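You operate a simulated robot arm through the tools that you are given. There is no shell and no other tool.

The job below is to be done with a simulated robot arm. You get a single attempt, and the scene is never put back.

## Task
Shut the chiller, set the blue card's temperature, defrost it and clear the alarm once the air is cold.
Fine: put the blue card back in its pocket on the chiller door.

Only the result counts: the job must be done as asked and must still hold three seconds after the hand-in. Knocking over, shifting, dropping, spilling or breaking anything else fails it.

## Robot
A 6-joint arm with a two-finger gripper, fixed in place. Base frame: the origin is on the floor under the middle of its stand, x ahead of it, y to its left, z up. Lengths are in mm, angles in rad, forces in N, time in s.
With the tool pointing down near the work surface it reaches from about 100 to 760 mm from the base axis. Its first joint turns from -2.897 to 2.897 rad. Payload 2.45 kg.
Tool frame: the origin (TCP) lies between the finger pads and is the grasp point; the fingertips stand 20 mm ahead of it; z points along the fingers, y is the line along which they close. The gripper opens to 140 mm; its body begins 168 mm behind the TCP.
Orientation is that of the tool frame in the base frame, as [roll, pitch, yaw] about the fixed x, y, z axes, in that order (R = Rz(yaw) Ry(pitch) Rx(roll)). With the fingers straight down and closing along the base's y, the tool's x points along the base's -x, its y along +y and its z along -z.

## Interface
- The arm moves only by the tool send_rows. Its argument "targets" is a list of rows, each an object of numbers (a shift or turn left out is 0, a gripper value left out holds the last): "tx", "ty", "tz": the shift along the base's x, y, z in units of 100 mm (1.0 is 100 mm); "rx", "ry", "rz": the turn, a rotation vector about the base's x, y, z in units of 90 degrees (1.0 is 90 degrees); "grip": the opening, from 0 (shut) to 1 (fully open). In form: [{"tx": .., "ty": .., "tz": .., "rx": .., "ry": .., "rz": .., "grip": ..}, ...]. A call has 1 to 20 rows; each row is the pose to reach, as a shift and turn from the pose commanded when the call began. A call with a number of a shift or a turn outside -1 to 1 is refused whole. Rows are played at 5 a second. More than 50 mm and 0.15 rad between two rows, or a gripper value outside its range, and nothing of the call is played. Where a pose cannot be reached the arm comes as near as it can. A force on the tool above 40 N (or 10 N above the force at the start of the call, whichever is more), or a blocked arm, ends the call early, and 0.2 s more pass. Each finger travels about 45 mm/s and halts on what it meets, pressing with about 30 N; the grip force reading is that of the motor and also rises with nothing between the fingers. The clock runs only during rows and for 0.2 s after the last one: add rows that repeat a pose to give the fingers time. It gives the time, the measured TCP pose, the force on the tool (base axes), the opening and the grip force at its end, in the units of the frame above (readings bear some noise), with the torque about the TCP (base axes, N m) and any sound that the robot's microphone picked up.
- Cameras (640 x 400 px; columns grow to the right, rows downward): "scene" is fixed at [37.9, -503, 1571.7]; the picture's right is [0.75, -0.66, 0.00], its down [-0.26, -0.29, -0.92] and it looks along [0.61, 0.69, -0.39] (base axes); focal length 257 px, centre (320, 200). "wrist" rides on the gripper at [78, 11, -209] in the tool frame; the picture's right is [-0.14, 0.99, 0.00], its down [-0.92, -0.13, -0.37] and it looks along [-0.37, -0.05, 0.93] (tool axes); focal length 280 px, centre (320, 200). There is no depth. A picture from a camera that has moved, and an enlarged one, comes with that camera's place and axes in the base frame and with its lens. The place of the scene camera against the robot may be out by one fixed shift of up to 12 mm in any direction.
- grab_frame(camera): a new picture of that camera. The clock stands still meanwhile.
- raise_lower(by): moves the trunk up (or, below 0, down) by that many mm; the arm rides with it, the base frame stays. It gives what a move gives, with no picture.
- enlarge(camera, box): a new picture of the part [left, top, right, bottom] of that camera's present view, enlarged. The clock stands still meanwhile.
- job_done(): hands the job in; it is judged then, once.

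Places have to be worked out from the pictures, the camera data and where the tool is seen. Open the gripper and draw the arm clear of the work before you hand the job in, unless the task says otherwise.

The tools are called after ">>>" as name(argument=value, ...) on one line, values as JSON. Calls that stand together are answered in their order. send_rows: Moves the arm, as the interface text tells. Its arguments: {"type":"object","properties":{"targets":{"type":"array","items":{"type":"object","properties":{"tx":{"type":"number"},"ty":{"type":"number"},"tz":{"type":"number"},"rx":{"type":"number"},"ry":{"type":"number"},"rz":{"type":"number"},"grip":{"type":"number"}}}}},"required":["targets"]} The other tools are called the same way: raise_lower (by) moves the trunk up or down; grab_frame (camera) takes a picture; enlarge (camera, box) takes an enlarged picture of a part of a camera's view; job_done () hands the job in.

At the start:

```text
time_s: 0.0
tcp_pos: [493.1, -6.7, 1576.8]
tool_rot: [-3.141, -0.001, 3.14]
force: [0.1, 0.1, 0.6]
moment: [-0.02, -0.02, -0.01]
gripper_width: 139.9
finger_force: 0.1
trunk travel left (down, up): [-175.0, 55.0]
```

scene: 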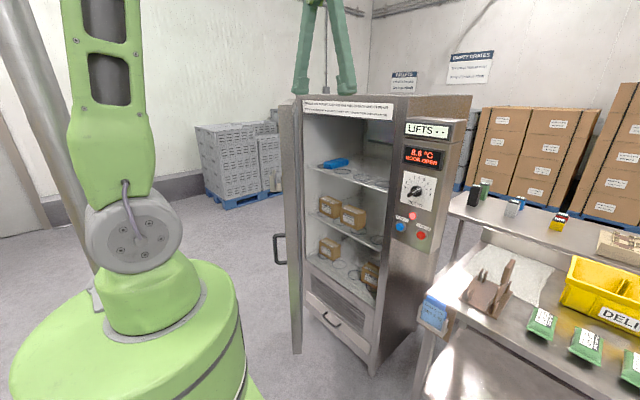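
wrist: 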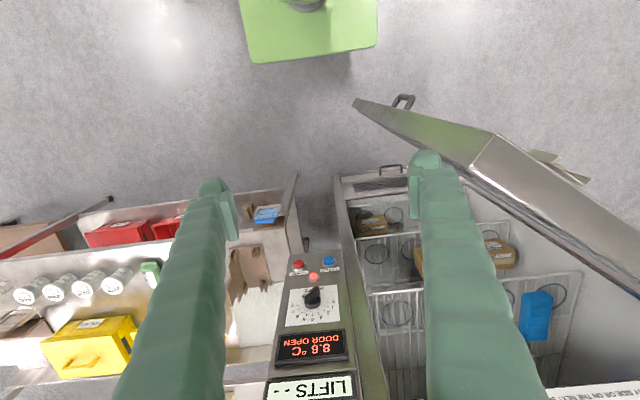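

I'll start by looking closely at the scene: the control panel, the door and the blue card.

>>> enlarge(camera="scene", box=[380, 100, 480, 260])

>>> enlarge(camera="scene", box=[400, 280, 480, 360])

>>> enlarge(camera="scene", box=[260, 80, 400, 200])

>>> enlarge(camera="scene", box=[260, 180, 440, 380])

>>> enlarge(camera="wrist", box=[230, 180, 400, 400])

>>> enlarge(camera="wrist", box=[340, 80, 640, 300])

```text
2.50 times, centred on (430, 180) of scene
camera zoom: at [37.9, -503.0, 1571.7], right [0.75, -0.66, 0.0], down [-0.26, -0.29, -0.92], along [0.61, 0.69, -0.39], focal length 643 px, centre (45, 250)
```

zoom: 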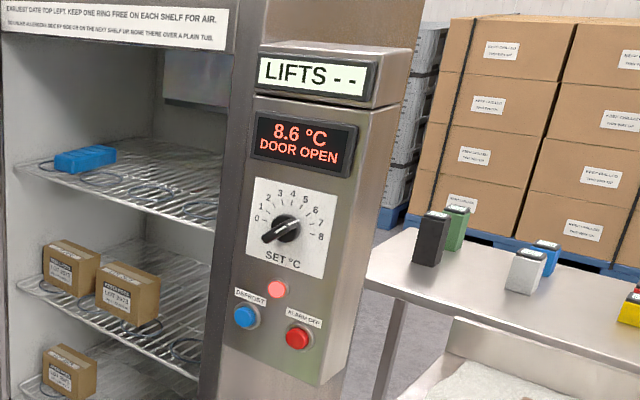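

```text
5.00 times, centred on (440, 320) of scene
camera zoom: at [37.9, -503.0, 1571.7], right [0.75, -0.66, 0.0], down [-0.26, -0.29, -0.92], along [0.61, 0.69, -0.39], focal length 1286 px, centre (-280, -400)
```

zoom: 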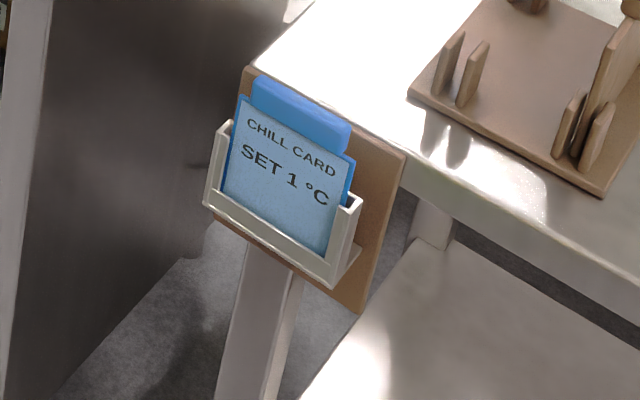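

```text
3.33 times, centred on (330, 140) of scene
camera zoom: at [37.9, -503.0, 1571.7], right [0.75, -0.66, 0.0], down [-0.26, -0.29, -0.92], along [0.61, 0.69, -0.39], focal length 857 px, centre (287, 400)
```

zoom: 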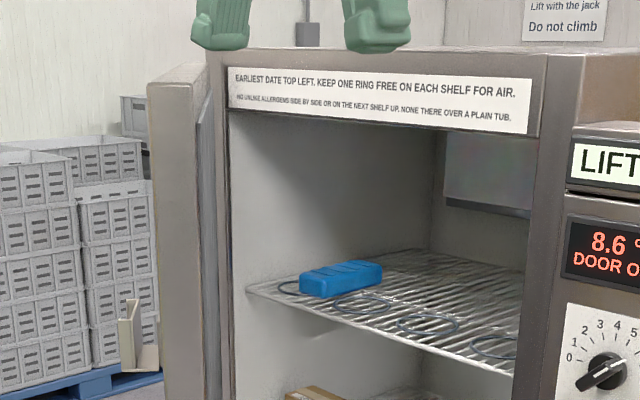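

```text
2.00 times, centred on (350, 280) of scene
camera zoom: at [37.9, -503.0, 1571.7], right [0.75, -0.66, 0.0], down [-0.26, -0.29, -0.92], along [0.61, 0.69, -0.39], focal length 514 px, centre (260, 40)
```

zoom: 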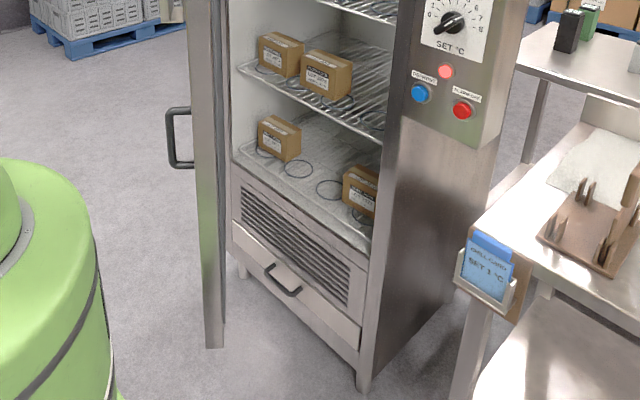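

```text
1.82 times, centred on (315, 290) of wrist
camera zoom: at [415.2, 5.7, 1783.8], right [0.14, 0.99, 0.0], down [0.92, -0.13, 0.37], along [0.37, -0.05, -0.93], focal length 510 px, centre (329, 36)
```

zoom: 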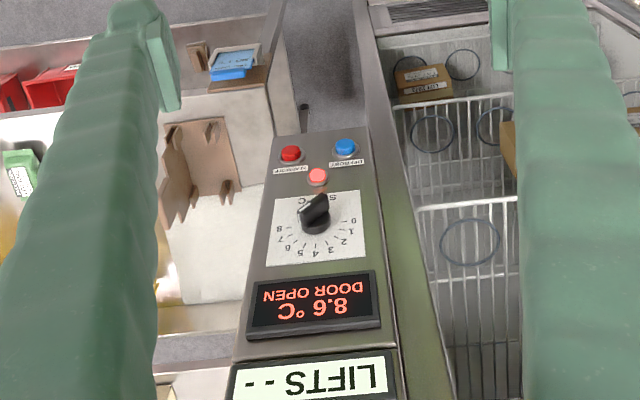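

```text
1.82 times, centred on (490, 190) of wrist
camera zoom: at [415.2, 5.7, 1783.8], right [0.14, 0.99, 0.0], down [0.92, -0.13, 0.37], along [0.37, -0.05, -0.93], focal length 510 px, centre (11, 218)
```

zoom: 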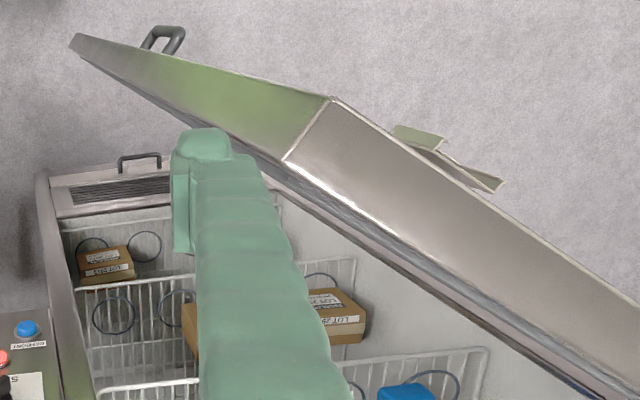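

The card reads SET 1 °C, the door stands roughly 40–45° open, and the panel (knob near [888,-77,1237]) faces -x. I'll turn the tool to point forward (+x) for a closer look at the panel.

>>> send_rows(targets=[{"ry": -0.09}, {"ry": -0.18}, {"ry": -0.27}, {"ry": -0.36}, {"ry": -0.45}, {"ry": -0.54}, {"ry": -0.63}, {"ry": -0.72}, {"ry": -0.81}, {"ry": -0.9}, {"ry": -0.99}, {"ry": -1.0}])

```text
time_s: 2.6
tcp_pos: [498.3, -0.1, 1585.0]
tool_rot: [3.125, 1.364, -3.139]
force: [-0.1, -0.8, 0.0]
moment: [-0.04, 0.01, 0.02]
gripper_width: 140.0
finger_force: 0.0
out of reach, approached as far as the arm can: row 10, 11, 12
trunk travel left (down, up): [-175.0, 55.0]
```

The full horizontal turn isn't reachable this high, so I'll bring the tool down to panel height.

>>> send_rows(targets=[{"tz": -0.25}, {"tz": -0.5}, {"tz": -0.75}, {"tz": -1.0}])

>>> send_rows(targets=[{"tz": -0.25}, {"tz": -0.5}, {"tz": -0.75}, {"tz": -1.0}])

>>> grab_frame(camera="wrist")

>>> grab_frame(camera="scene")

```text
time_s: 3.6
tcp_pos: [523.8, 0.1, 1570.7]
tool_rot: [3.122, 1.36, -3.14]
force: [0.2, -1.0, 1.4]
moment: [0.01, -0.04, -0.01]
gripper_width: 140.1
finger_force: 0.0
out of reach, approached as far as the arm can: row 1, 2, 3, 4
trunk travel left (down, up): [-175.0, 55.0]
```

```text
time_s: 4.6
tcp_pos: [562.7, -3.3, 1546.1]
tool_rot: [3.127, 1.363, -3.136]
force: [-0.4, 0.9, -0.1]
moment: [0.03, 0.01, 0.02]
gripper_width: 140.0
finger_force: 0.0
out of reach, approached as far as the arm can: row 1, 2, 3, 4
trunk travel left (down, up): [-175.0, 55.0]
```

```text
taken
camera wrist: at [342.8, 4.7, 1512.3], right [0.01, 0.99, 0.14], down [-0.17, -0.13, 0.98], along [0.99, -0.03, 0.16], focal length 280 px, centre (320, 200)
```

wrist: 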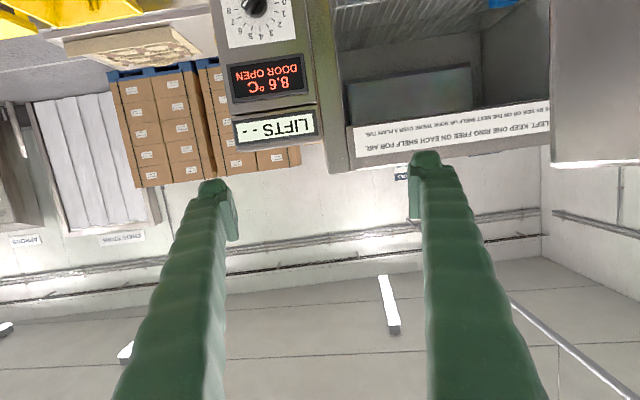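

```text
taken
```

scene: 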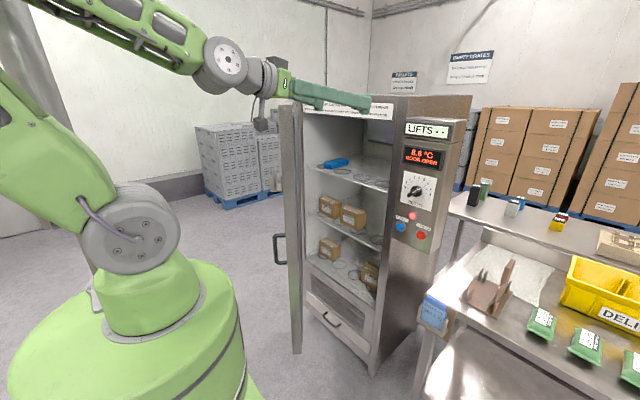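

The panel is now in view (upside down in the wrist image). The arm is folded near a limit, so I'll move forward and down toward the panel.

>>> send_rows(targets=[{"tx": 0.25, "tz": -0.25}, {"tx": 0.5, "tz": -0.5}, {"tx": 0.75, "tz": -0.75}, {"tx": 0.9, "tz": -1.0}])

```text
time_s: 5.6
tcp_pos: [644.3, -27.4, 1462.3]
tool_rot: [3.117, 1.362, -3.137]
force: [0.0, -0.5, -0.1]
moment: [-0.01, 0.03, -0.01]
gripper_width: 139.8
finger_force: 0.0
out of reach, approached as far as the arm can: row 1, 2, 3, 4
trunk travel left (down, up): [-175.0, 55.0]
```

>>> grab_frame(camera="wrist")

>>> grab_frame(camera="scene")

```text
taken
camera wrist: at [423.1, -21.8, 1427.8], right [0.0, 0.99, 0.14], down [-0.17, -0.14, 0.98], along [0.99, -0.02, 0.16], focal length 280 px, centre (320, 200)
```

wrist: 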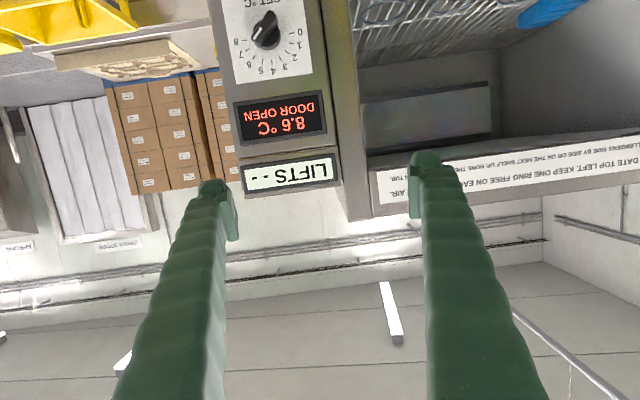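

```text
taken
```

scene: 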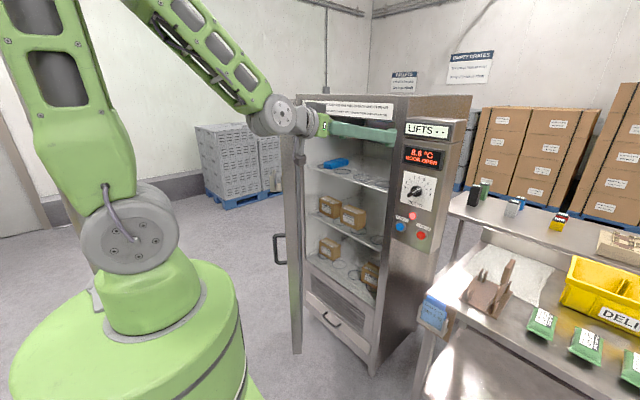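

I'll continue down toward the panel height and shift in y to line up with the knob, keeping well short of the panel.

>>> send_rows(targets=[{"tz": -0.25, "ty": -0.1}, {"tz": -0.5, "ty": -0.2}, {"tz": -0.75, "ty": -0.3}, {"tz": -1.0, "ty": -0.4}])

>>> send_rows(targets=[{"tz": -0.25}, {"tz": -0.5}, {"tz": -0.75}, {"tz": -1.0}])

>>> grab_frame(camera="wrist")

```text
time_s: 6.6
tcp_pos: [674.0, -70.3, 1367.0]
tool_rot: [3.125, 1.361, -3.139]
force: [0.2, 0.0, -0.5]
moment: [0.0, -0.01, 0.04]
gripper_width: 140.2
finger_force: 0.2
out of reach, approached as far as the arm can: row 1, 2, 3, 4
trunk travel left (down, up): [-175.0, 55.0]
```

```text
time_s: 7.6
tcp_pos: [673.7, -84.9, 1304.9]
tool_rot: [2.96, 1.341, 2.998]
force: [0.0, 0.5, 0.1]
moment: [-0.01, 0.01, 0.0]
gripper_width: 139.8
finger_force: 0.1
out of reach, approached as far as the arm can: row 1, 2, 3, 4
trunk travel left (down, up): [-175.0, 55.0]
```

```text
taken
camera wrist: at [452.9, -79.4, 1274.8], right [0.0, 0.98, 0.17], down [-0.15, -0.17, 0.97], along [0.99, -0.02, 0.15], focal length 280 px, centre (320, 200)
```

wrist: 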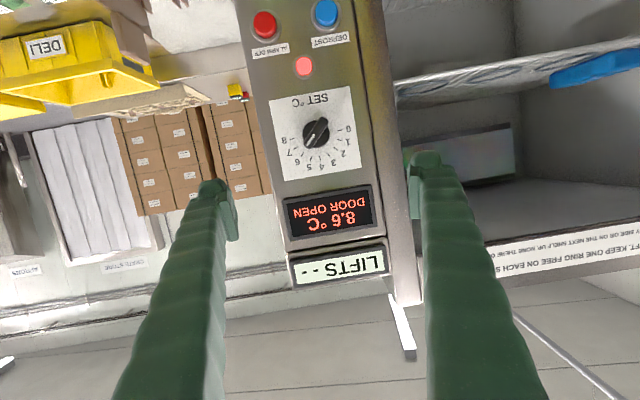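

The wrist is at a joint limit because the forearm slopes down steeply; lowering the trunk will flatten it. The space below the tool is free, so I lower the trunk by 150 mm.

>>> raise_lower(by=-150)

>>> grab_frame(camera="wrist")

>>> grab_frame(camera="scene")

```text
time_s: 9.3
tcp_pos: [673.7, -85.2, 1155.8]
tool_rot: [2.96, 1.344, 2.999]
force: [0.1, 0.2, 0.4]
moment: [-0.03, 0.02, -0.01]
gripper_width: 140.0
finger_force: 0.1
trunk travel left (down, up): [-25.0, 205.0]
```

```text
taken
camera wrist: at [452.0, -79.3, 1125.5], right [0.0, 0.98, 0.17], down [-0.15, -0.17, 0.97], along [0.99, -0.02, 0.15], focal length 280 px, centre (320, 200)
```

wrist: 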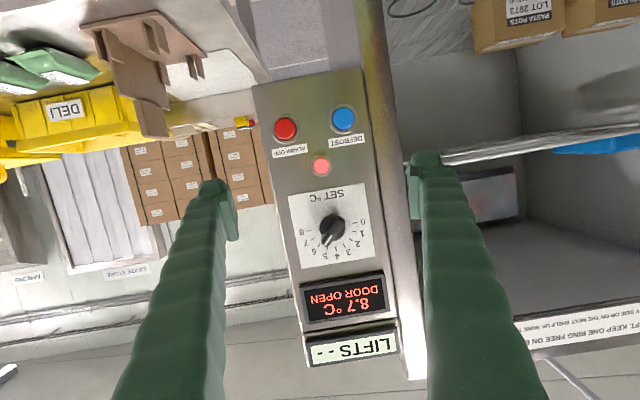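

```text
taken
```

scene: 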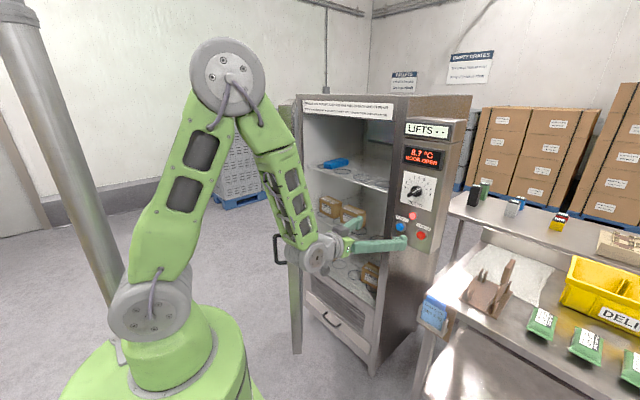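

Now the forearm is flatter. I raise the tool gently back to about the knob's height to see the commanded-pose behaviour.

>>> send_rows(targets=[{"tz": 0.25}, {"tz": 0.5}, {"tz": 0.5}])

```text
time_s: 10.2
tcp_pos: [674.8, -84.3, 1205.0]
tool_rot: [2.962, 1.342, 2.999]
force: [-0.1, -0.8, -0.3]
moment: [0.0, -0.01, 0.01]
gripper_width: 139.8
finger_force: 0.0
trunk travel left (down, up): [-25.0, 205.0]
```

The commanded base is the achieved pose. Now I level the tool to point exactly along +x.

>>> send_rows(targets=[{"ry": -0.07, "rz": -0.014, "rx": -0.013, "tz": 0.2}, {"ry": -0.142, "rz": -0.028, "rx": -0.026, "tz": 0.3}, {"ry": -0.142, "rz": -0.028, "rx": -0.026, "tz": 0.3}])

>>> grab_frame(camera="wrist")

>>> enlarge(camera="scene", box=[380, 100, 480, 260])

```text
time_s: 10.9
tcp_pos: [678.3, -92.6, 1238.2]
tool_rot: [2.862, 1.506, 2.873]
force: [-0.6, -0.3, -0.7]
moment: [0.02, -0.02, 0.02]
gripper_width: 140.2
finger_force: 0.0
out of reach, approached as far as the arm can: row 1, 2, 3
trunk travel left (down, up): [-25.0, 205.0]
```

```text
taken
camera wrist: at [465.2, -81.6, 1172.4], right [0.0, 0.99, 0.15], down [-0.31, -0.15, 0.94], along [0.95, -0.05, 0.31], focal length 280 px, centre (320, 200)
```

wrist: 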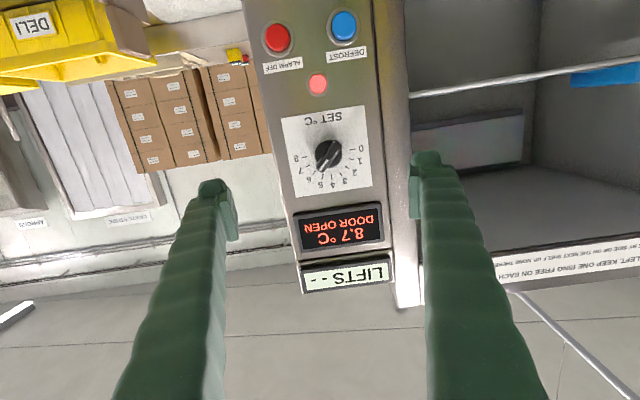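

```text
2.50 times, centred on (430, 180) of scene
camera zoom: at [37.9, -503.0, 1571.7], right [0.75, -0.66, 0.0], down [-0.26, -0.29, -0.92], along [0.61, 0.69, -0.39], focal length 643 px, centre (45, 250)
```

zoom: 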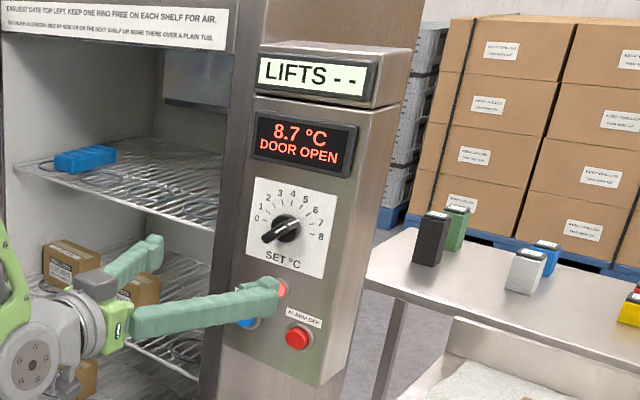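

>>> enlarge(camera="wrist", box=[240, 0, 420, 220])

>>> enlarge(camera="wrist", box=[275, 100, 385, 210])

```text
1.82 times, centred on (330, 110) of wrist
camera zoom: at [465.2, -81.6, 1172.4], right [0.0, 0.99, 0.15], down [-0.31, -0.15, 0.94], along [0.95, -0.05, 0.31], focal length 510 px, centre (302, 364)
```

zoom: 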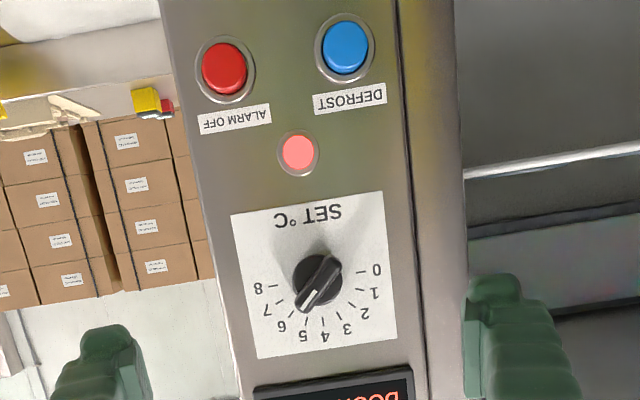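

```text
3.64 times, centred on (330, 155) of wrist
camera zoom: at [465.2, -81.6, 1172.4], right [0.0, 0.99, 0.15], down [-0.31, -0.15, 0.94], along [0.95, -0.05, 0.31], focal length 1020 px, centre (284, 364)
```

zoom: 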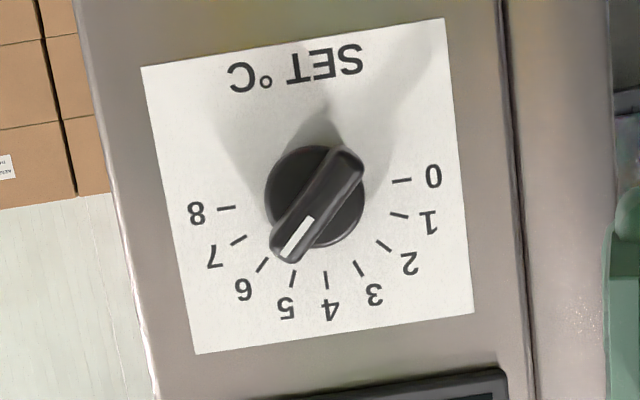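

The pointer sits at about 5.7; the scale runs 0 (left) to 8 (right), 22.5° per step, so 1 °C needs about 107° counter-clockwise. First the door: I retract, tilting the tool down 45° and closing the fingers, so I can go around the door's free edge to its outside.

>>> send_rows(targets=[{"tx": -0.15, "ry": 0.08, "tz": 0.1, "grip": 0}, {"tx": -0.3, "ry": 0.16, "tz": 0.2, "grip": 0}, {"tx": -0.45, "ry": 0.24, "tz": 0.3, "grip": 0}, {"tx": -0.6, "ry": 0.32, "tz": 0.4, "grip": 0}, {"tx": -0.75, "ry": 0.4, "tz": 0.5, "grip": 0}, {"tx": -0.9, "ry": 0.48, "tz": 0.6, "grip": 0}, {"tx": -1.0, "ry": 0.5, "tz": 0.6, "grip": 0}])

>>> send_rows(targets=[{"tx": -0.25}, {"tx": -0.5}, {"tx": -0.75}, {"tx": -1.0}])

>>> grab_frame(camera="wrist")

>>> grab_frame(camera="scene")

```text
time_s: 12.6
tcp_pos: [578.5, -94.0, 1301.0]
tool_rot: [3.115, 0.72, 3.119]
force: [-0.4, -0.6, 0.3]
moment: [0.01, -0.01, -0.03]
gripper_width: 0.0
finger_force: 3.0
out of reach, approached as far as the arm can: row 4, 5
trunk travel left (down, up): [-25.0, 205.0]
```

```text
time_s: 13.6
tcp_pos: [485.4, -96.6, 1298.3]
tool_rot: [3.113, 0.72, 3.117]
force: [3.0, -0.8, -1.7]
moment: [0.11, 0.26, 0.1]
gripper_width: 0.1
finger_force: 30.2
trunk travel left (down, up): [-25.0, 205.0]
```

```text
taken
camera wrist: at [289.1, -84.9, 1402.4], right [0.11, 0.99, 0.11], down [0.45, -0.15, 0.88], along [0.89, -0.05, -0.46], focal length 280 px, centre (320, 200)
```

wrist: 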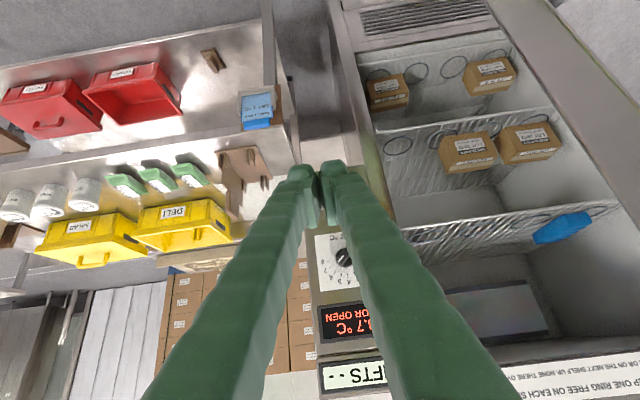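

```text
taken
```

scene: 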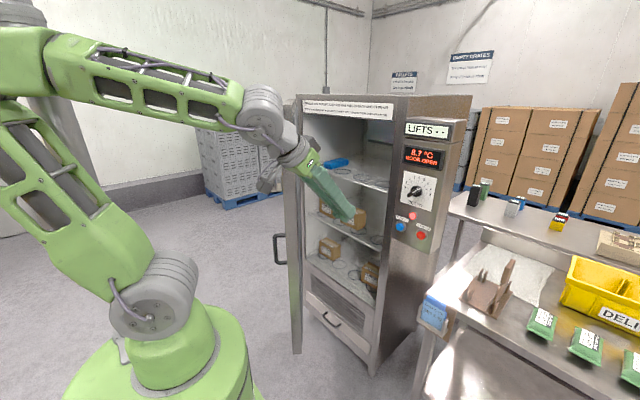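

Fingers are shut. I back off to x≈410 and start swinging left around the door's free end.

>>> send_rows(targets=[{"tx": -0.25}, {"tx": -0.5}, {"tx": -0.75, "ty": 0.3}, {"tx": -0.75, "ty": 0.65}, {"tx": -0.75, "ty": 1.0}])

>>> grab_frame(camera="wrist")

>>> grab_frame(camera="scene")

```text
time_s: 14.8
tcp_pos: [402.8, 6.7, 1301.0]
tool_rot: [3.117, 0.724, 3.121]
force: [-1.1, 0.0, -0.5]
moment: [-0.01, 0.0, 0.0]
gripper_width: 0.0
finger_force: 29.5
trunk travel left (down, up): [-25.0, 205.0]
```

```text
taken
camera wrist: at [207.1, 18.0, 1405.3], right [0.11, 0.99, 0.11], down [0.45, -0.15, 0.88], along [0.89, -0.04, -0.46], focal length 280 px, centre (320, 200)
```

wrist: 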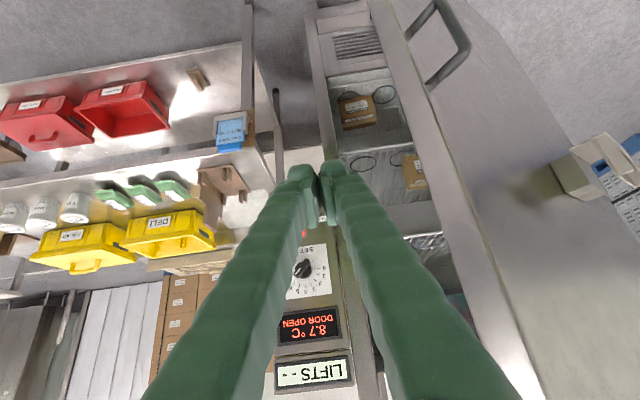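

```text
taken
```

scene: 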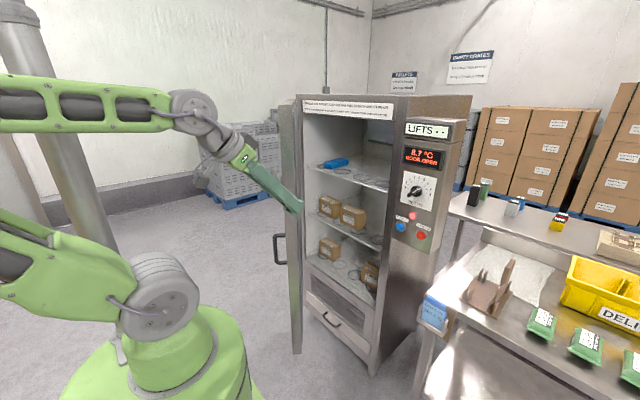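

The door's outside, handle and pocket are now in view. I zoom on the pocket and door.

>>> enlarge(camera="wrist", box=[540, 110, 640, 250])

>>> enlarge(camera="wrist", box=[340, 0, 640, 400])

```text
2.86 times, centred on (590, 180) of wrist
camera zoom: at [207.1, 18.0, 1405.3], right [0.11, 0.99, 0.11], down [0.45, -0.15, 0.88], along [0.89, -0.04, -0.46], focal length 801 px, centre (-451, 257)
```

zoom: 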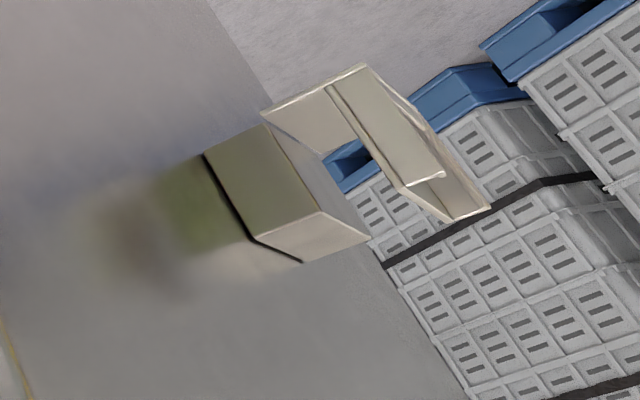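

```text
1.00 times, centred on (490, 200) of wrist (not enlarged: the box is as wide or as high as the picture)
camera zoom: at [207.1, 18.0, 1405.3], right [0.11, 0.99, 0.11], down [0.45, -0.15, 0.88], along [0.89, -0.04, -0.46], focal length 280 px, centre (150, 200)
```

zoom: 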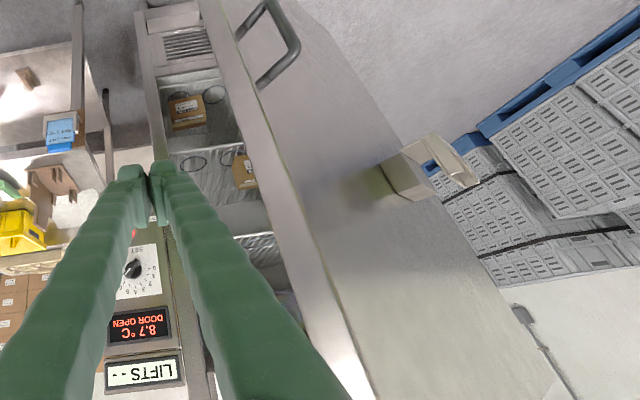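

Door's free outer corner is about (470,152) and the door spans toward a hinge near (900,650). I swing further left to y≈235 at x≈403, outside the door.

>>> send_rows(targets=[{"ty": 0.3}, {"ty": 0.6}, {"ty": 0.9}, {"ty": 1.0}])

>>> send_rows(targets=[{"ty": 0.3}, {"ty": 0.6}, {"ty": 0.9}, {"ty": 1.0}])

>>> send_rows(targets=[{"ty": 0.15}, {"ty": 0.3}, {"ty": 0.3}])

>>> grab_frame(camera="wrist")

>>> grab_frame(camera="scene")

```text
time_s: 15.8
tcp_pos: [402.4, 108.1, 1298.8]
tool_rot: [3.115, 0.722, 3.118]
force: [-0.1, -0.7, -0.5]
moment: [0.01, 0.01, 0.03]
gripper_width: 0.0
finger_force: 29.7
trunk travel left (down, up): [-25.0, 205.0]
```

```text
time_s: 16.8
tcp_pos: [402.2, 207.4, 1299.6]
tool_rot: [3.116, 0.724, 3.119]
force: [0.6, 0.5, -0.1]
moment: [-0.02, 0.02, -0.05]
gripper_width: 0.3
finger_force: 29.2
trunk travel left (down, up): [-25.0, 205.0]
```

```text
time_s: 17.6
tcp_pos: [402.1, 237.9, 1298.1]
tool_rot: [3.115, 0.723, 3.12]
force: [-0.2, 0.3, -0.4]
moment: [0.01, 0.01, -0.01]
gripper_width: 0.1
finger_force: 30.0
trunk travel left (down, up): [-25.0, 205.0]
```

```text
taken
camera wrist: at [206.7, 248.2, 1403.6], right [0.11, 0.99, 0.11], down [0.45, -0.15, 0.88], along [0.89, -0.05, -0.46], focal length 280 px, centre (320, 200)
```

wrist: 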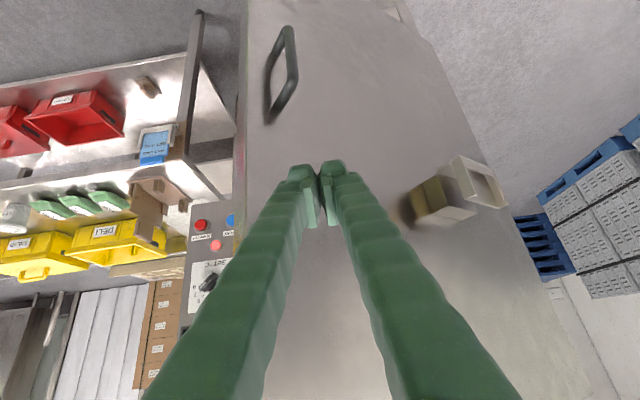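

```text
taken
```

scene: 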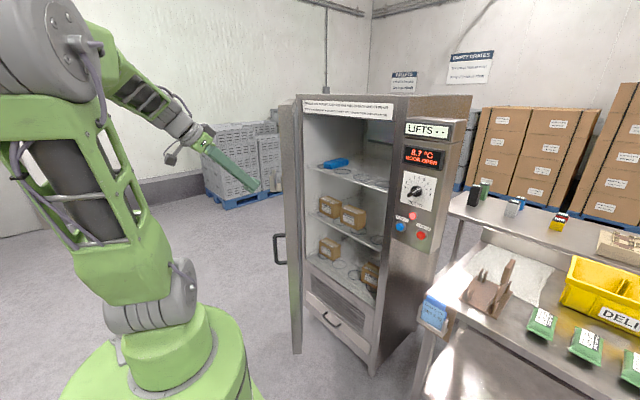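

Now I have a clear face-on view of the door's outside. I zoom to measure edges, handle and pocket before pushing.

>>> enlarge(camera="wrist", box=[200, 0, 360, 200])

>>> enlarge(camera="wrist", box=[390, 130, 530, 250])

```text
2.00 times, centred on (280, 100) of wrist
camera zoom: at [206.7, 248.2, 1403.6], right [0.11, 0.99, 0.11], down [0.45, -0.15, 0.88], along [0.89, -0.05, -0.46], focal length 561 px, centre (400, 400)
```

zoom: 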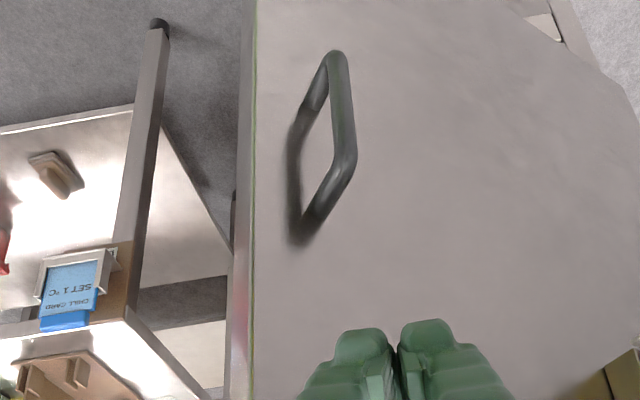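

```text
3.33 times, centred on (460, 190) of wrist
camera zoom: at [206.7, 248.2, 1403.6], right [0.11, 0.99, 0.11], down [0.45, -0.15, 0.88], along [0.89, -0.05, -0.46], focal length 935 px, centre (-147, 233)
```

zoom: 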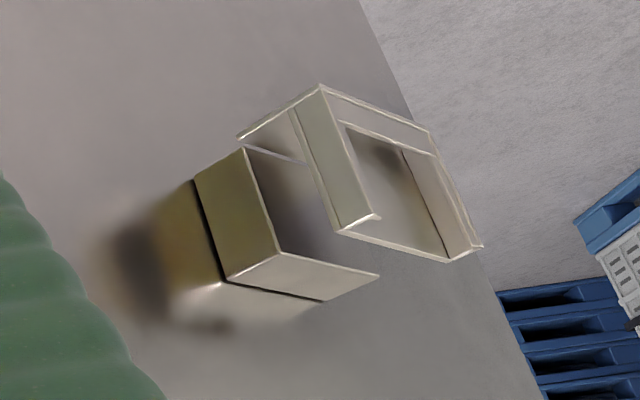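

Measured: door free corner ≈(471,151), angle ≈39°, hinge ≈(915,702), pocket frame ≈(643,484,1185), handle well below my height. I approach the outside surface at y≈238, z≈1298.

>>> send_rows(targets=[{"tx": 0.25}, {"tx": 0.5}, {"tx": 0.75}, {"tx": 1.0}])

>>> grab_frame(camera="wrist")

```text
time_s: 18.6
tcp_pos: [503.7, 238.2, 1298.8]
tool_rot: [3.115, 0.722, 3.119]
force: [0.8, -0.9, 0.2]
moment: [0.0, 0.01, -0.01]
gripper_width: 0.0
finger_force: 29.4
trunk travel left (down, up): [-25.0, 205.0]
```

```text
taken
camera wrist: at [307.6, 248.4, 1402.4], right [0.11, 0.99, 0.11], down [0.45, -0.15, 0.88], along [0.89, -0.05, -0.46], focal length 280 px, centre (320, 200)
```

wrist: 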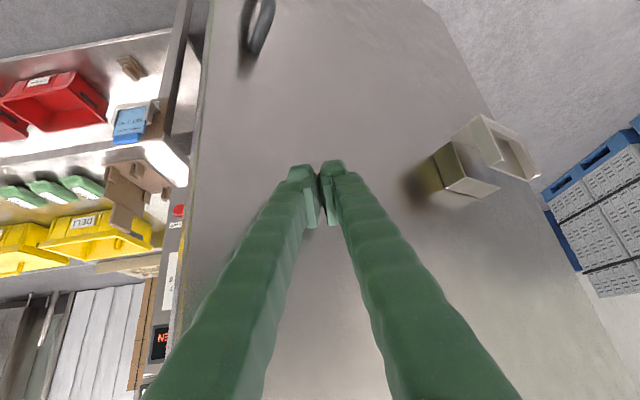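

Fingers are just short of the door. I push along the closing arc with small steps, watching the force.

>>> send_rows(targets=[{"tx": 0.15, "ty": -0.05}, {"tx": 0.3, "ty": -0.12, "ry": -0.03}, {"tx": 0.45, "ty": -0.2, "ry": -0.06}, {"tx": 0.6, "ty": -0.29, "ry": -0.09}, {"tx": 0.75, "ty": -0.37, "ry": -0.12}, {"tx": 0.9, "ty": -0.45, "ry": -0.15}])

>>> grab_frame(camera="wrist")

>>> grab_frame(camera="scene")

```text
time_s: 19.9
tcp_pos: [593.5, 192.0, 1299.0]
tool_rot: [3.106, 0.959, 3.111]
force: [-1.1, 0.7, 0.2]
moment: [-0.02, -0.02, -0.01]
gripper_width: 0.0
finger_force: 29.1
trunk travel left (down, up): [-25.0, 205.0]
```

```text
taken
camera wrist: at [378.2, 203.0, 1354.4], right [0.08, 0.99, 0.13], down [0.23, -0.15, 0.96], along [0.97, -0.05, -0.24], focal length 280 px, centre (320, 200)
```

wrist: 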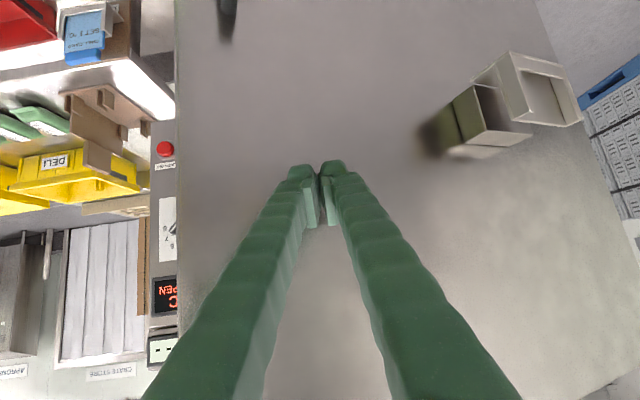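

```text
taken
```

scene: 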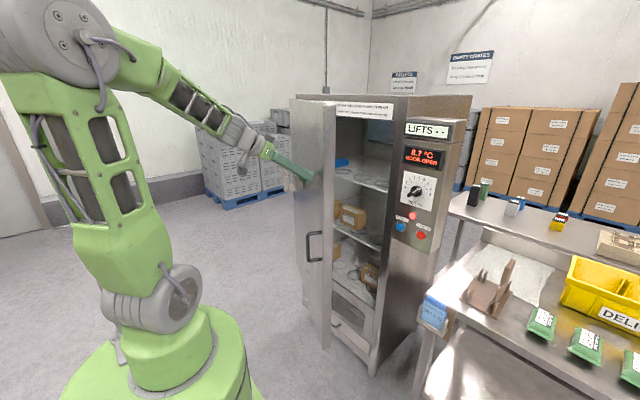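

The door is swinging with the push. I continue along the arc while levelling the tool.

>>> send_rows(targets=[{"tx": 0.17, "ty": -0.09, "ry": -0.05}, {"tx": 0.34, "ty": -0.18, "ry": -0.1}, {"tx": 0.51, "ty": -0.26, "ry": -0.15}, {"tx": 0.68, "ty": -0.34, "ry": -0.2}, {"tx": 0.85, "ty": -0.42, "ry": -0.24}, {"tx": 1.0, "ty": -0.48, "ry": -0.27}])

>>> grab_frame(camera="wrist")

>>> grab_frame(camera="scene")

```text
time_s: 21.4
tcp_pos: [693.8, 144.8, 1299.5]
tool_rot: [3.041, 1.383, 3.05]
force: [0.3, -0.8, 0.6]
moment: [-0.03, -0.02, 0.03]
gripper_width: 0.3
finger_force: 29.8
trunk travel left (down, up): [-25.0, 205.0]
```

```text
taken
camera wrist: at [474.6, 154.3, 1261.1], right [0.02, 0.99, 0.15], down [-0.19, -0.15, 0.97], along [0.98, -0.05, 0.18], focal length 280 px, centre (320, 200)
```

wrist: 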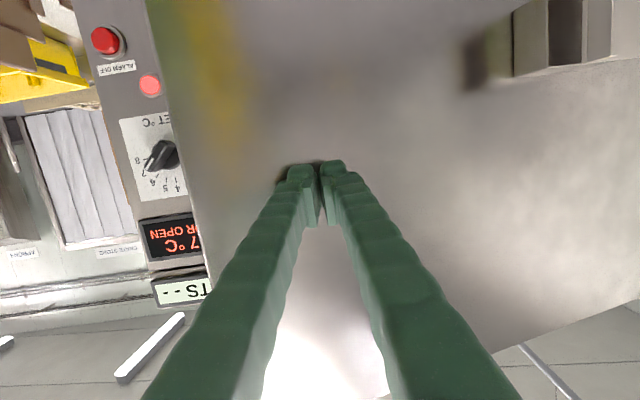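

```text
taken
```

scene: 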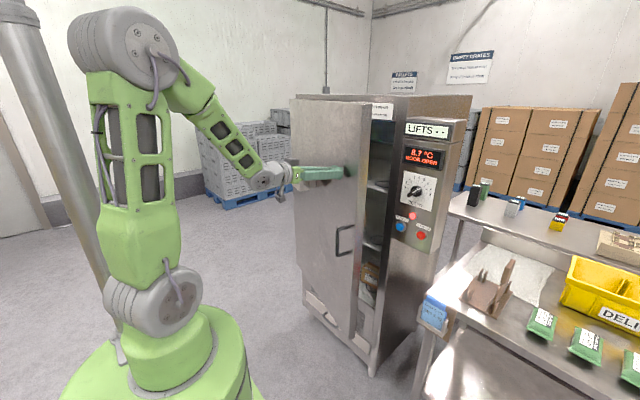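

Door is more than half closed. Continuing the push.

>>> send_rows(targets=[{"tx": 0.17, "ty": -0.06, "ry": -0.02}, {"tx": 0.34, "ty": -0.12, "ry": -0.04}, {"tx": 0.51, "ty": -0.17, "ry": -0.06}, {"tx": 0.68, "ty": -0.22, "ry": -0.08}, {"tx": 0.85, "ty": -0.26, "ry": -0.1}, {"tx": 1.0, "ty": -0.3, "ry": -0.1}])

>>> grab_frame(camera="wrist")

>>> grab_frame(camera="scene")

```text
time_s: 22.8
tcp_pos: [794.3, 116.0, 1297.5]
tool_rot: [2.649, 1.536, 2.661]
force: [-0.2, -0.2, 0.1]
moment: [0.02, -0.02, -0.03]
gripper_width: 0.0
finger_force: 29.2
trunk travel left (down, up): [-25.0, 205.0]
```

```text
taken
camera wrist: at [582.9, 125.3, 1226.0], right [-0.01, 0.99, 0.15], down [-0.34, -0.15, 0.93], along [0.94, -0.05, 0.33], focal length 280 px, centre (320, 200)
```

wrist: 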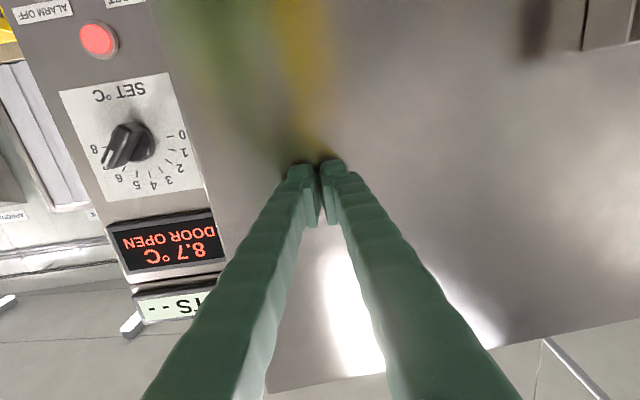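

```text
taken
```

scene: 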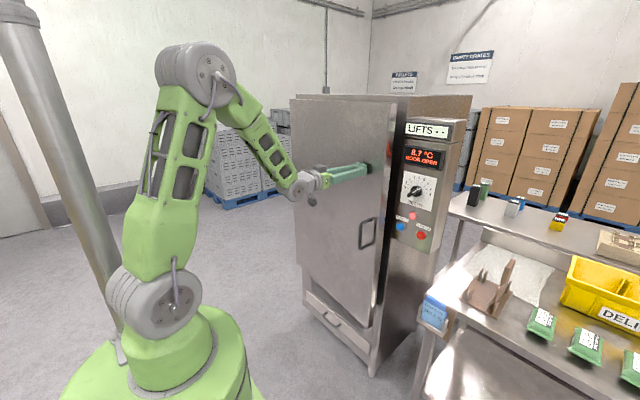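

Nearly closed. I push the rest in smaller steps until the force or the display shows it shut.

>>> send_rows(targets=[{"tx": 0.1, "ty": -0.02}, {"tx": 0.2, "ty": -0.04}, {"tx": 0.3, "ty": -0.05}, {"tx": 0.4, "ty": -0.06}, {"tx": 0.5, "ty": -0.07}, {"tx": 0.6, "ty": -0.08}])

>>> grab_frame(camera="wrist")

>>> enlarge(camera="scene", box=[280, 80, 480, 260])

```text
time_s: 24.1
tcp_pos: [853.0, 106.7, 1298.7]
tool_rot: [2.682, 1.535, 2.689]
force: [-14.8, -1.5, -1.7]
moment: [0.07, -0.12, -0.06]
gripper_width: 6.0
finger_force: 29.0
trunk travel left (down, up): [-25.0, 205.0]
```

```text
taken
camera wrist: at [641.0, 118.1, 1226.8], right [0.0, 0.99, 0.15], down [-0.34, -0.15, 0.93], along [0.94, -0.05, 0.33], focal length 280 px, centre (320, 200)
```

wrist: 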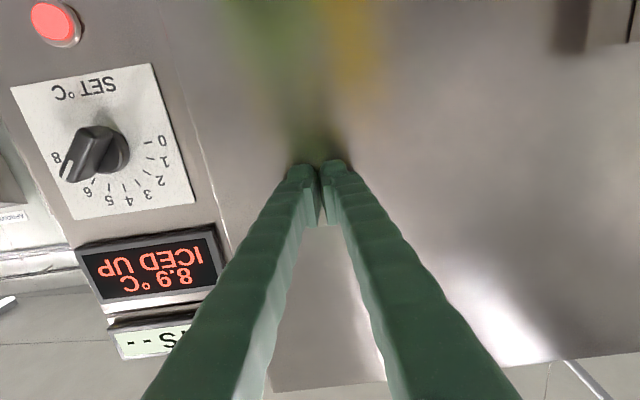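

```text
2.22 times, centred on (380, 170) of scene
camera zoom: at [37.9, -503.0, 1571.7], right [0.75, -0.66, 0.0], down [-0.26, -0.29, -0.92], along [0.61, 0.69, -0.39], focal length 572 px, centre (187, 267)
```

zoom: 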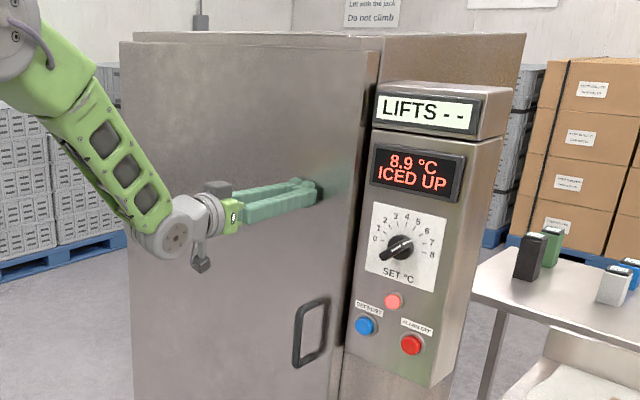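

The display now says ICED UP, so the door reads as shut. I press slightly more to make sure it is fully seated.

>>> send_rows(targets=[{"tx": 0.03}, {"tx": 0.06}, {"tx": 0.09}])

>>> grab_frame(camera="wrist")

```text
time_s: 24.7
tcp_pos: [852.1, 106.8, 1299.6]
tool_rot: [2.695, 1.532, 2.702]
force: [-30.6, -1.3, 4.6]
moment: [0.06, -0.37, -0.12]
gripper_width: 6.1
finger_force: 29.8
trunk travel left (down, up): [-25.0, 205.0]
stopped in row 2: the force on the tool passed its limit at 44 N (the readings are from after the stop); the commanded pose is now the measured one
```

```text
taken
camera wrist: at [641.2, 118.1, 1226.9], right [0.0, 0.99, 0.15], down [-0.34, -0.15, 0.93], along [0.94, -0.05, 0.33], focal length 280 px, centre (320, 200)
```

wrist: 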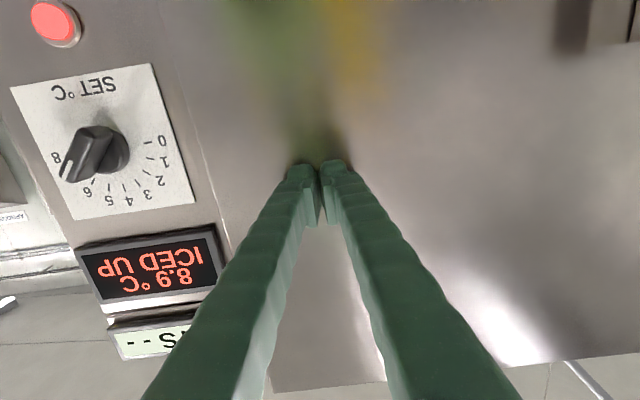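

The door is seated (outer face at x≈873). I back off and move across in front of the knob with the fingers opening partly.

>>> send_rows(targets=[{"tx": -0.25}, {"tx": -0.5}, {"tx": -0.75}, {"tx": -1.0, "ty": -0.2}, {"tx": -1.0, "ty": -0.6, "tz": -0.2, "grip": 0.5}, {"tx": -1.0, "ty": -1.0, "tz": -0.4, "grip": 0.5}])

>>> send_rows(targets=[{"ty": -0.3, "tz": -0.1}, {"ty": -0.6, "tz": -0.18}, {"ty": -0.85, "tz": -0.18}, {"ty": -0.85, "tz": -0.18}])

>>> grab_frame(camera="wrist")

>>> enlarge(camera="scene", box=[280, 80, 480, 260])

```text
time_s: 26.1
tcp_pos: [752.6, 58.3, 1266.6]
tool_rot: [-3.123, 1.519, 3.116]
force: [-0.3, 0.3, -0.4]
moment: [0.05, -0.01, 0.0]
gripper_width: 52.0
finger_force: 0.0
out of reach, approached as far as the arm can: row 5, 6
trunk travel left (down, up): [-25.0, 205.0]
```

```text
time_s: 27.1
tcp_pos: [750.2, 22.4, 1257.6]
tool_rot: [-3.024, 1.513, -3.124]
force: [-0.1, -0.6, -0.2]
moment: [0.03, 0.01, -0.01]
gripper_width: 69.7
finger_force: 0.0
out of reach, approached as far as the arm can: row 1, 2, 3, 4
trunk travel left (down, up): [-25.0, 205.0]
```

```text
taken
camera wrist: at [540.3, 54.6, 1190.6], right [0.1, 0.99, 0.13], down [-0.33, -0.09, 0.94], along [0.94, -0.14, 0.31], focal length 280 px, centre (320, 200)
```

wrist: 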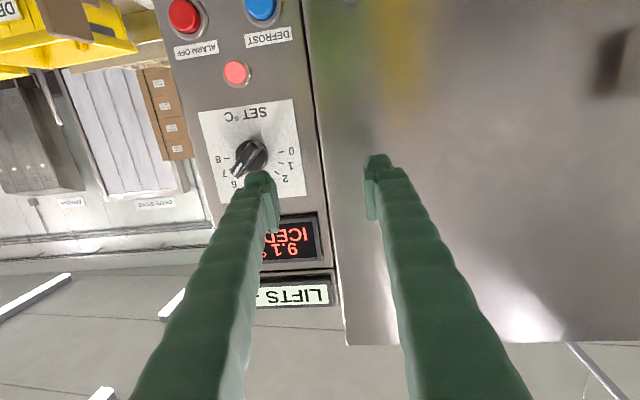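

```text
2.22 times, centred on (380, 170) of scene
camera zoom: at [37.9, -503.0, 1571.7], right [0.75, -0.66, 0.0], down [-0.26, -0.29, -0.92], along [0.61, 0.69, -0.39], focal length 572 px, centre (187, 267)
```

zoom: 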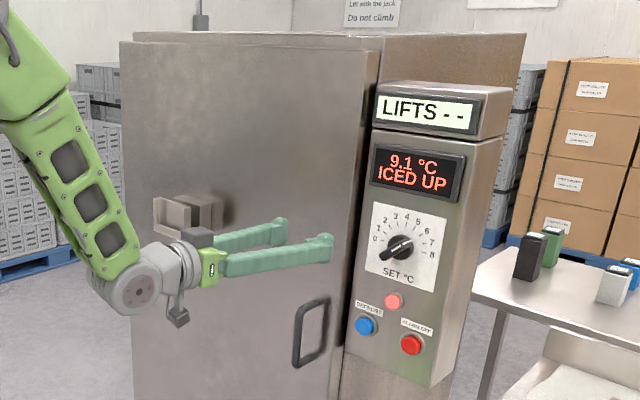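

The level wrist is limited when the arm is folded; extending forward and lowering the trunk the last 25 mm should help. I lower the trunk and then move toward the knob axis further forward.

>>> raise_lower(by=-25)

>>> send_rows(targets=[{"tx": 0.15, "ty": -0.2, "tz": 0.1}, {"tx": 0.3, "ty": -0.4, "tz": 0.1}, {"tx": 0.45, "ty": -0.6, "tz": 0.1}, {"tx": 0.5, "ty": -0.8, "tz": 0.1}, {"tx": 0.5, "ty": -1.0, "tz": 0.1}])

>>> grab_frame(camera="wrist")

```text
time_s: 27.8
tcp_pos: [751.6, 22.8, 1233.9]
tool_rot: [-3.024, 1.513, -3.125]
force: [-0.2, -0.2, -0.6]
moment: [0.0, -0.01, -0.04]
gripper_width: 70.1
finger_force: 0.2
trunk travel left (down, up): [0.0, 230.0]
```

```text
time_s: 29.0
tcp_pos: [798.0, -22.7, 1244.9]
tool_rot: [2.884, 1.507, 2.724]
force: [0.2, -1.1, 0.6]
moment: [0.03, -0.02, 0.01]
gripper_width: 69.9
finger_force: 0.2
out of reach, approached as far as the arm can: row 1, 2, 3, 4, 5
trunk travel left (down, up): [0.0, 230.0]
```

```text
taken
camera wrist: at [589.5, 24.9, 1178.3], right [0.17, 0.97, 0.15], down [-0.33, -0.09, 0.94], along [0.93, -0.21, 0.31], focal length 280 px, centre (320, 200)
```

wrist: 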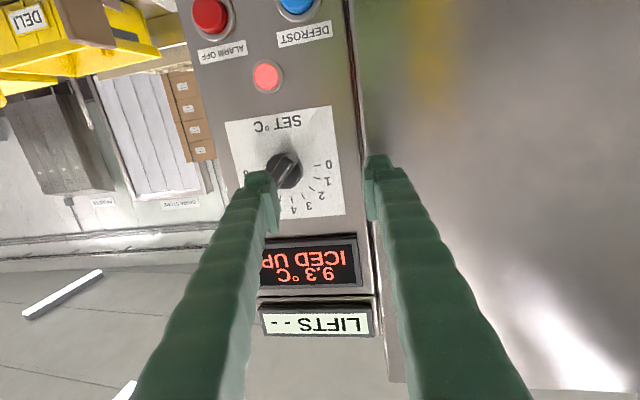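

The wrist limit makes the tool drift in yaw. I relax it by tilting the tool ~10° downward, correct the yaw, and move onto the knob's axis.

>>> send_rows(targets=[{"ry": 0.05, "rz": 0.03}, {"ry": 0.1, "rz": 0.06, "ty": -0.1}, {"ry": 0.1, "rz": 0.1, "ty": -0.3}, {"ry": 0.1, "rz": 0.1, "ty": -0.55}, {"ry": 0.1, "rz": 0.1, "ty": -0.55}])

>>> grab_frame(camera="wrist")

```text
time_s: 30.2
tcp_pos: [795.0, 3.8, 1241.7]
tool_rot: [-3.112, 1.377, 3.067]
force: [0.3, 0.1, 0.4]
moment: [0.01, -0.03, 0.0]
gripper_width: 70.1
finger_force: 0.0
out of reach, approached as far as the arm can: row 1, 2, 3, 4, 5
trunk travel left (down, up): [0.0, 230.0]
```

```text
taken
camera wrist: at [576.6, 37.6, 1202.9], right [0.13, 0.98, 0.13], down [-0.2, -0.1, 0.98], along [0.97, -0.15, 0.18], focal length 280 px, centre (320, 200)
```

wrist: 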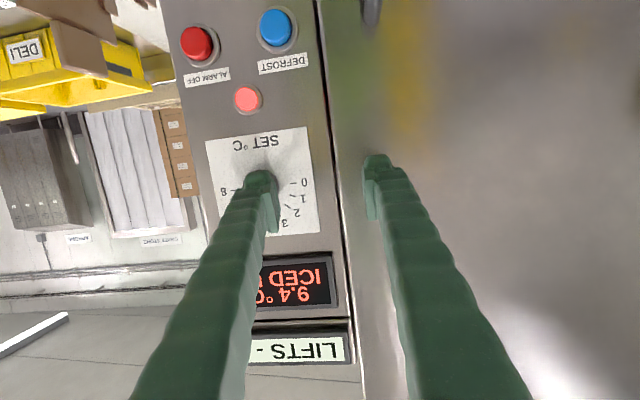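

Position in y is being held back although it was reachable earlier, so the wrist likely flipped when I pitched up at y≈200. I'll retrace: tilt down 45°, go back to y≈-90, then pitch up there as I did originally.

>>> send_rows(targets=[{"tx": -0.15, "ry": 0.07, "tz": 0.1, "rz": 0.01}, {"tx": -0.3, "ry": 0.14, "tz": 0.2, "rz": 0.02}, {"tx": -0.45, "ry": 0.21, "tz": 0.3, "rz": 0.03}, {"tx": -0.6, "ry": 0.28, "tz": 0.4, "rz": 0.04}, {"tx": -0.75, "ry": 0.35, "tz": 0.5, "rz": 0.05}, {"tx": -0.9, "ry": 0.42, "tz": 0.6, "rz": 0.06}, {"tx": -1.0, "ry": 0.45, "tz": 0.6, "rz": 0.065}])

>>> send_rows(targets=[{"tx": -0.25, "ty": -0.25}, {"tx": -0.5, "ty": -0.5}, {"tx": -0.75, "ty": -0.75}, {"tx": -0.9, "ty": -0.95}, {"tx": -0.9, "ty": -0.95}])

```text
time_s: 31.8
tcp_pos: [696.2, -0.8, 1303.5]
tool_rot: [-3.072, 0.67, -3.077]
force: [-0.1, 2.1, -0.2]
moment: [-0.3, -0.03, -0.33]
gripper_width: 69.8
finger_force: 0.1
out of reach, approached as far as the arm can: row 3, 4, 5
trunk travel left (down, up): [0.0, 230.0]
```

```text
time_s: 33.0
tcp_pos: [604.9, -92.0, 1300.8]
tool_rot: [-3.096, 0.67, -3.092]
force: [0.5, -1.2, 0.2]
moment: [0.03, 0.0, -0.02]
gripper_width: 70.1
finger_force: 0.0
trunk travel left (down, up): [0.0, 230.0]
```

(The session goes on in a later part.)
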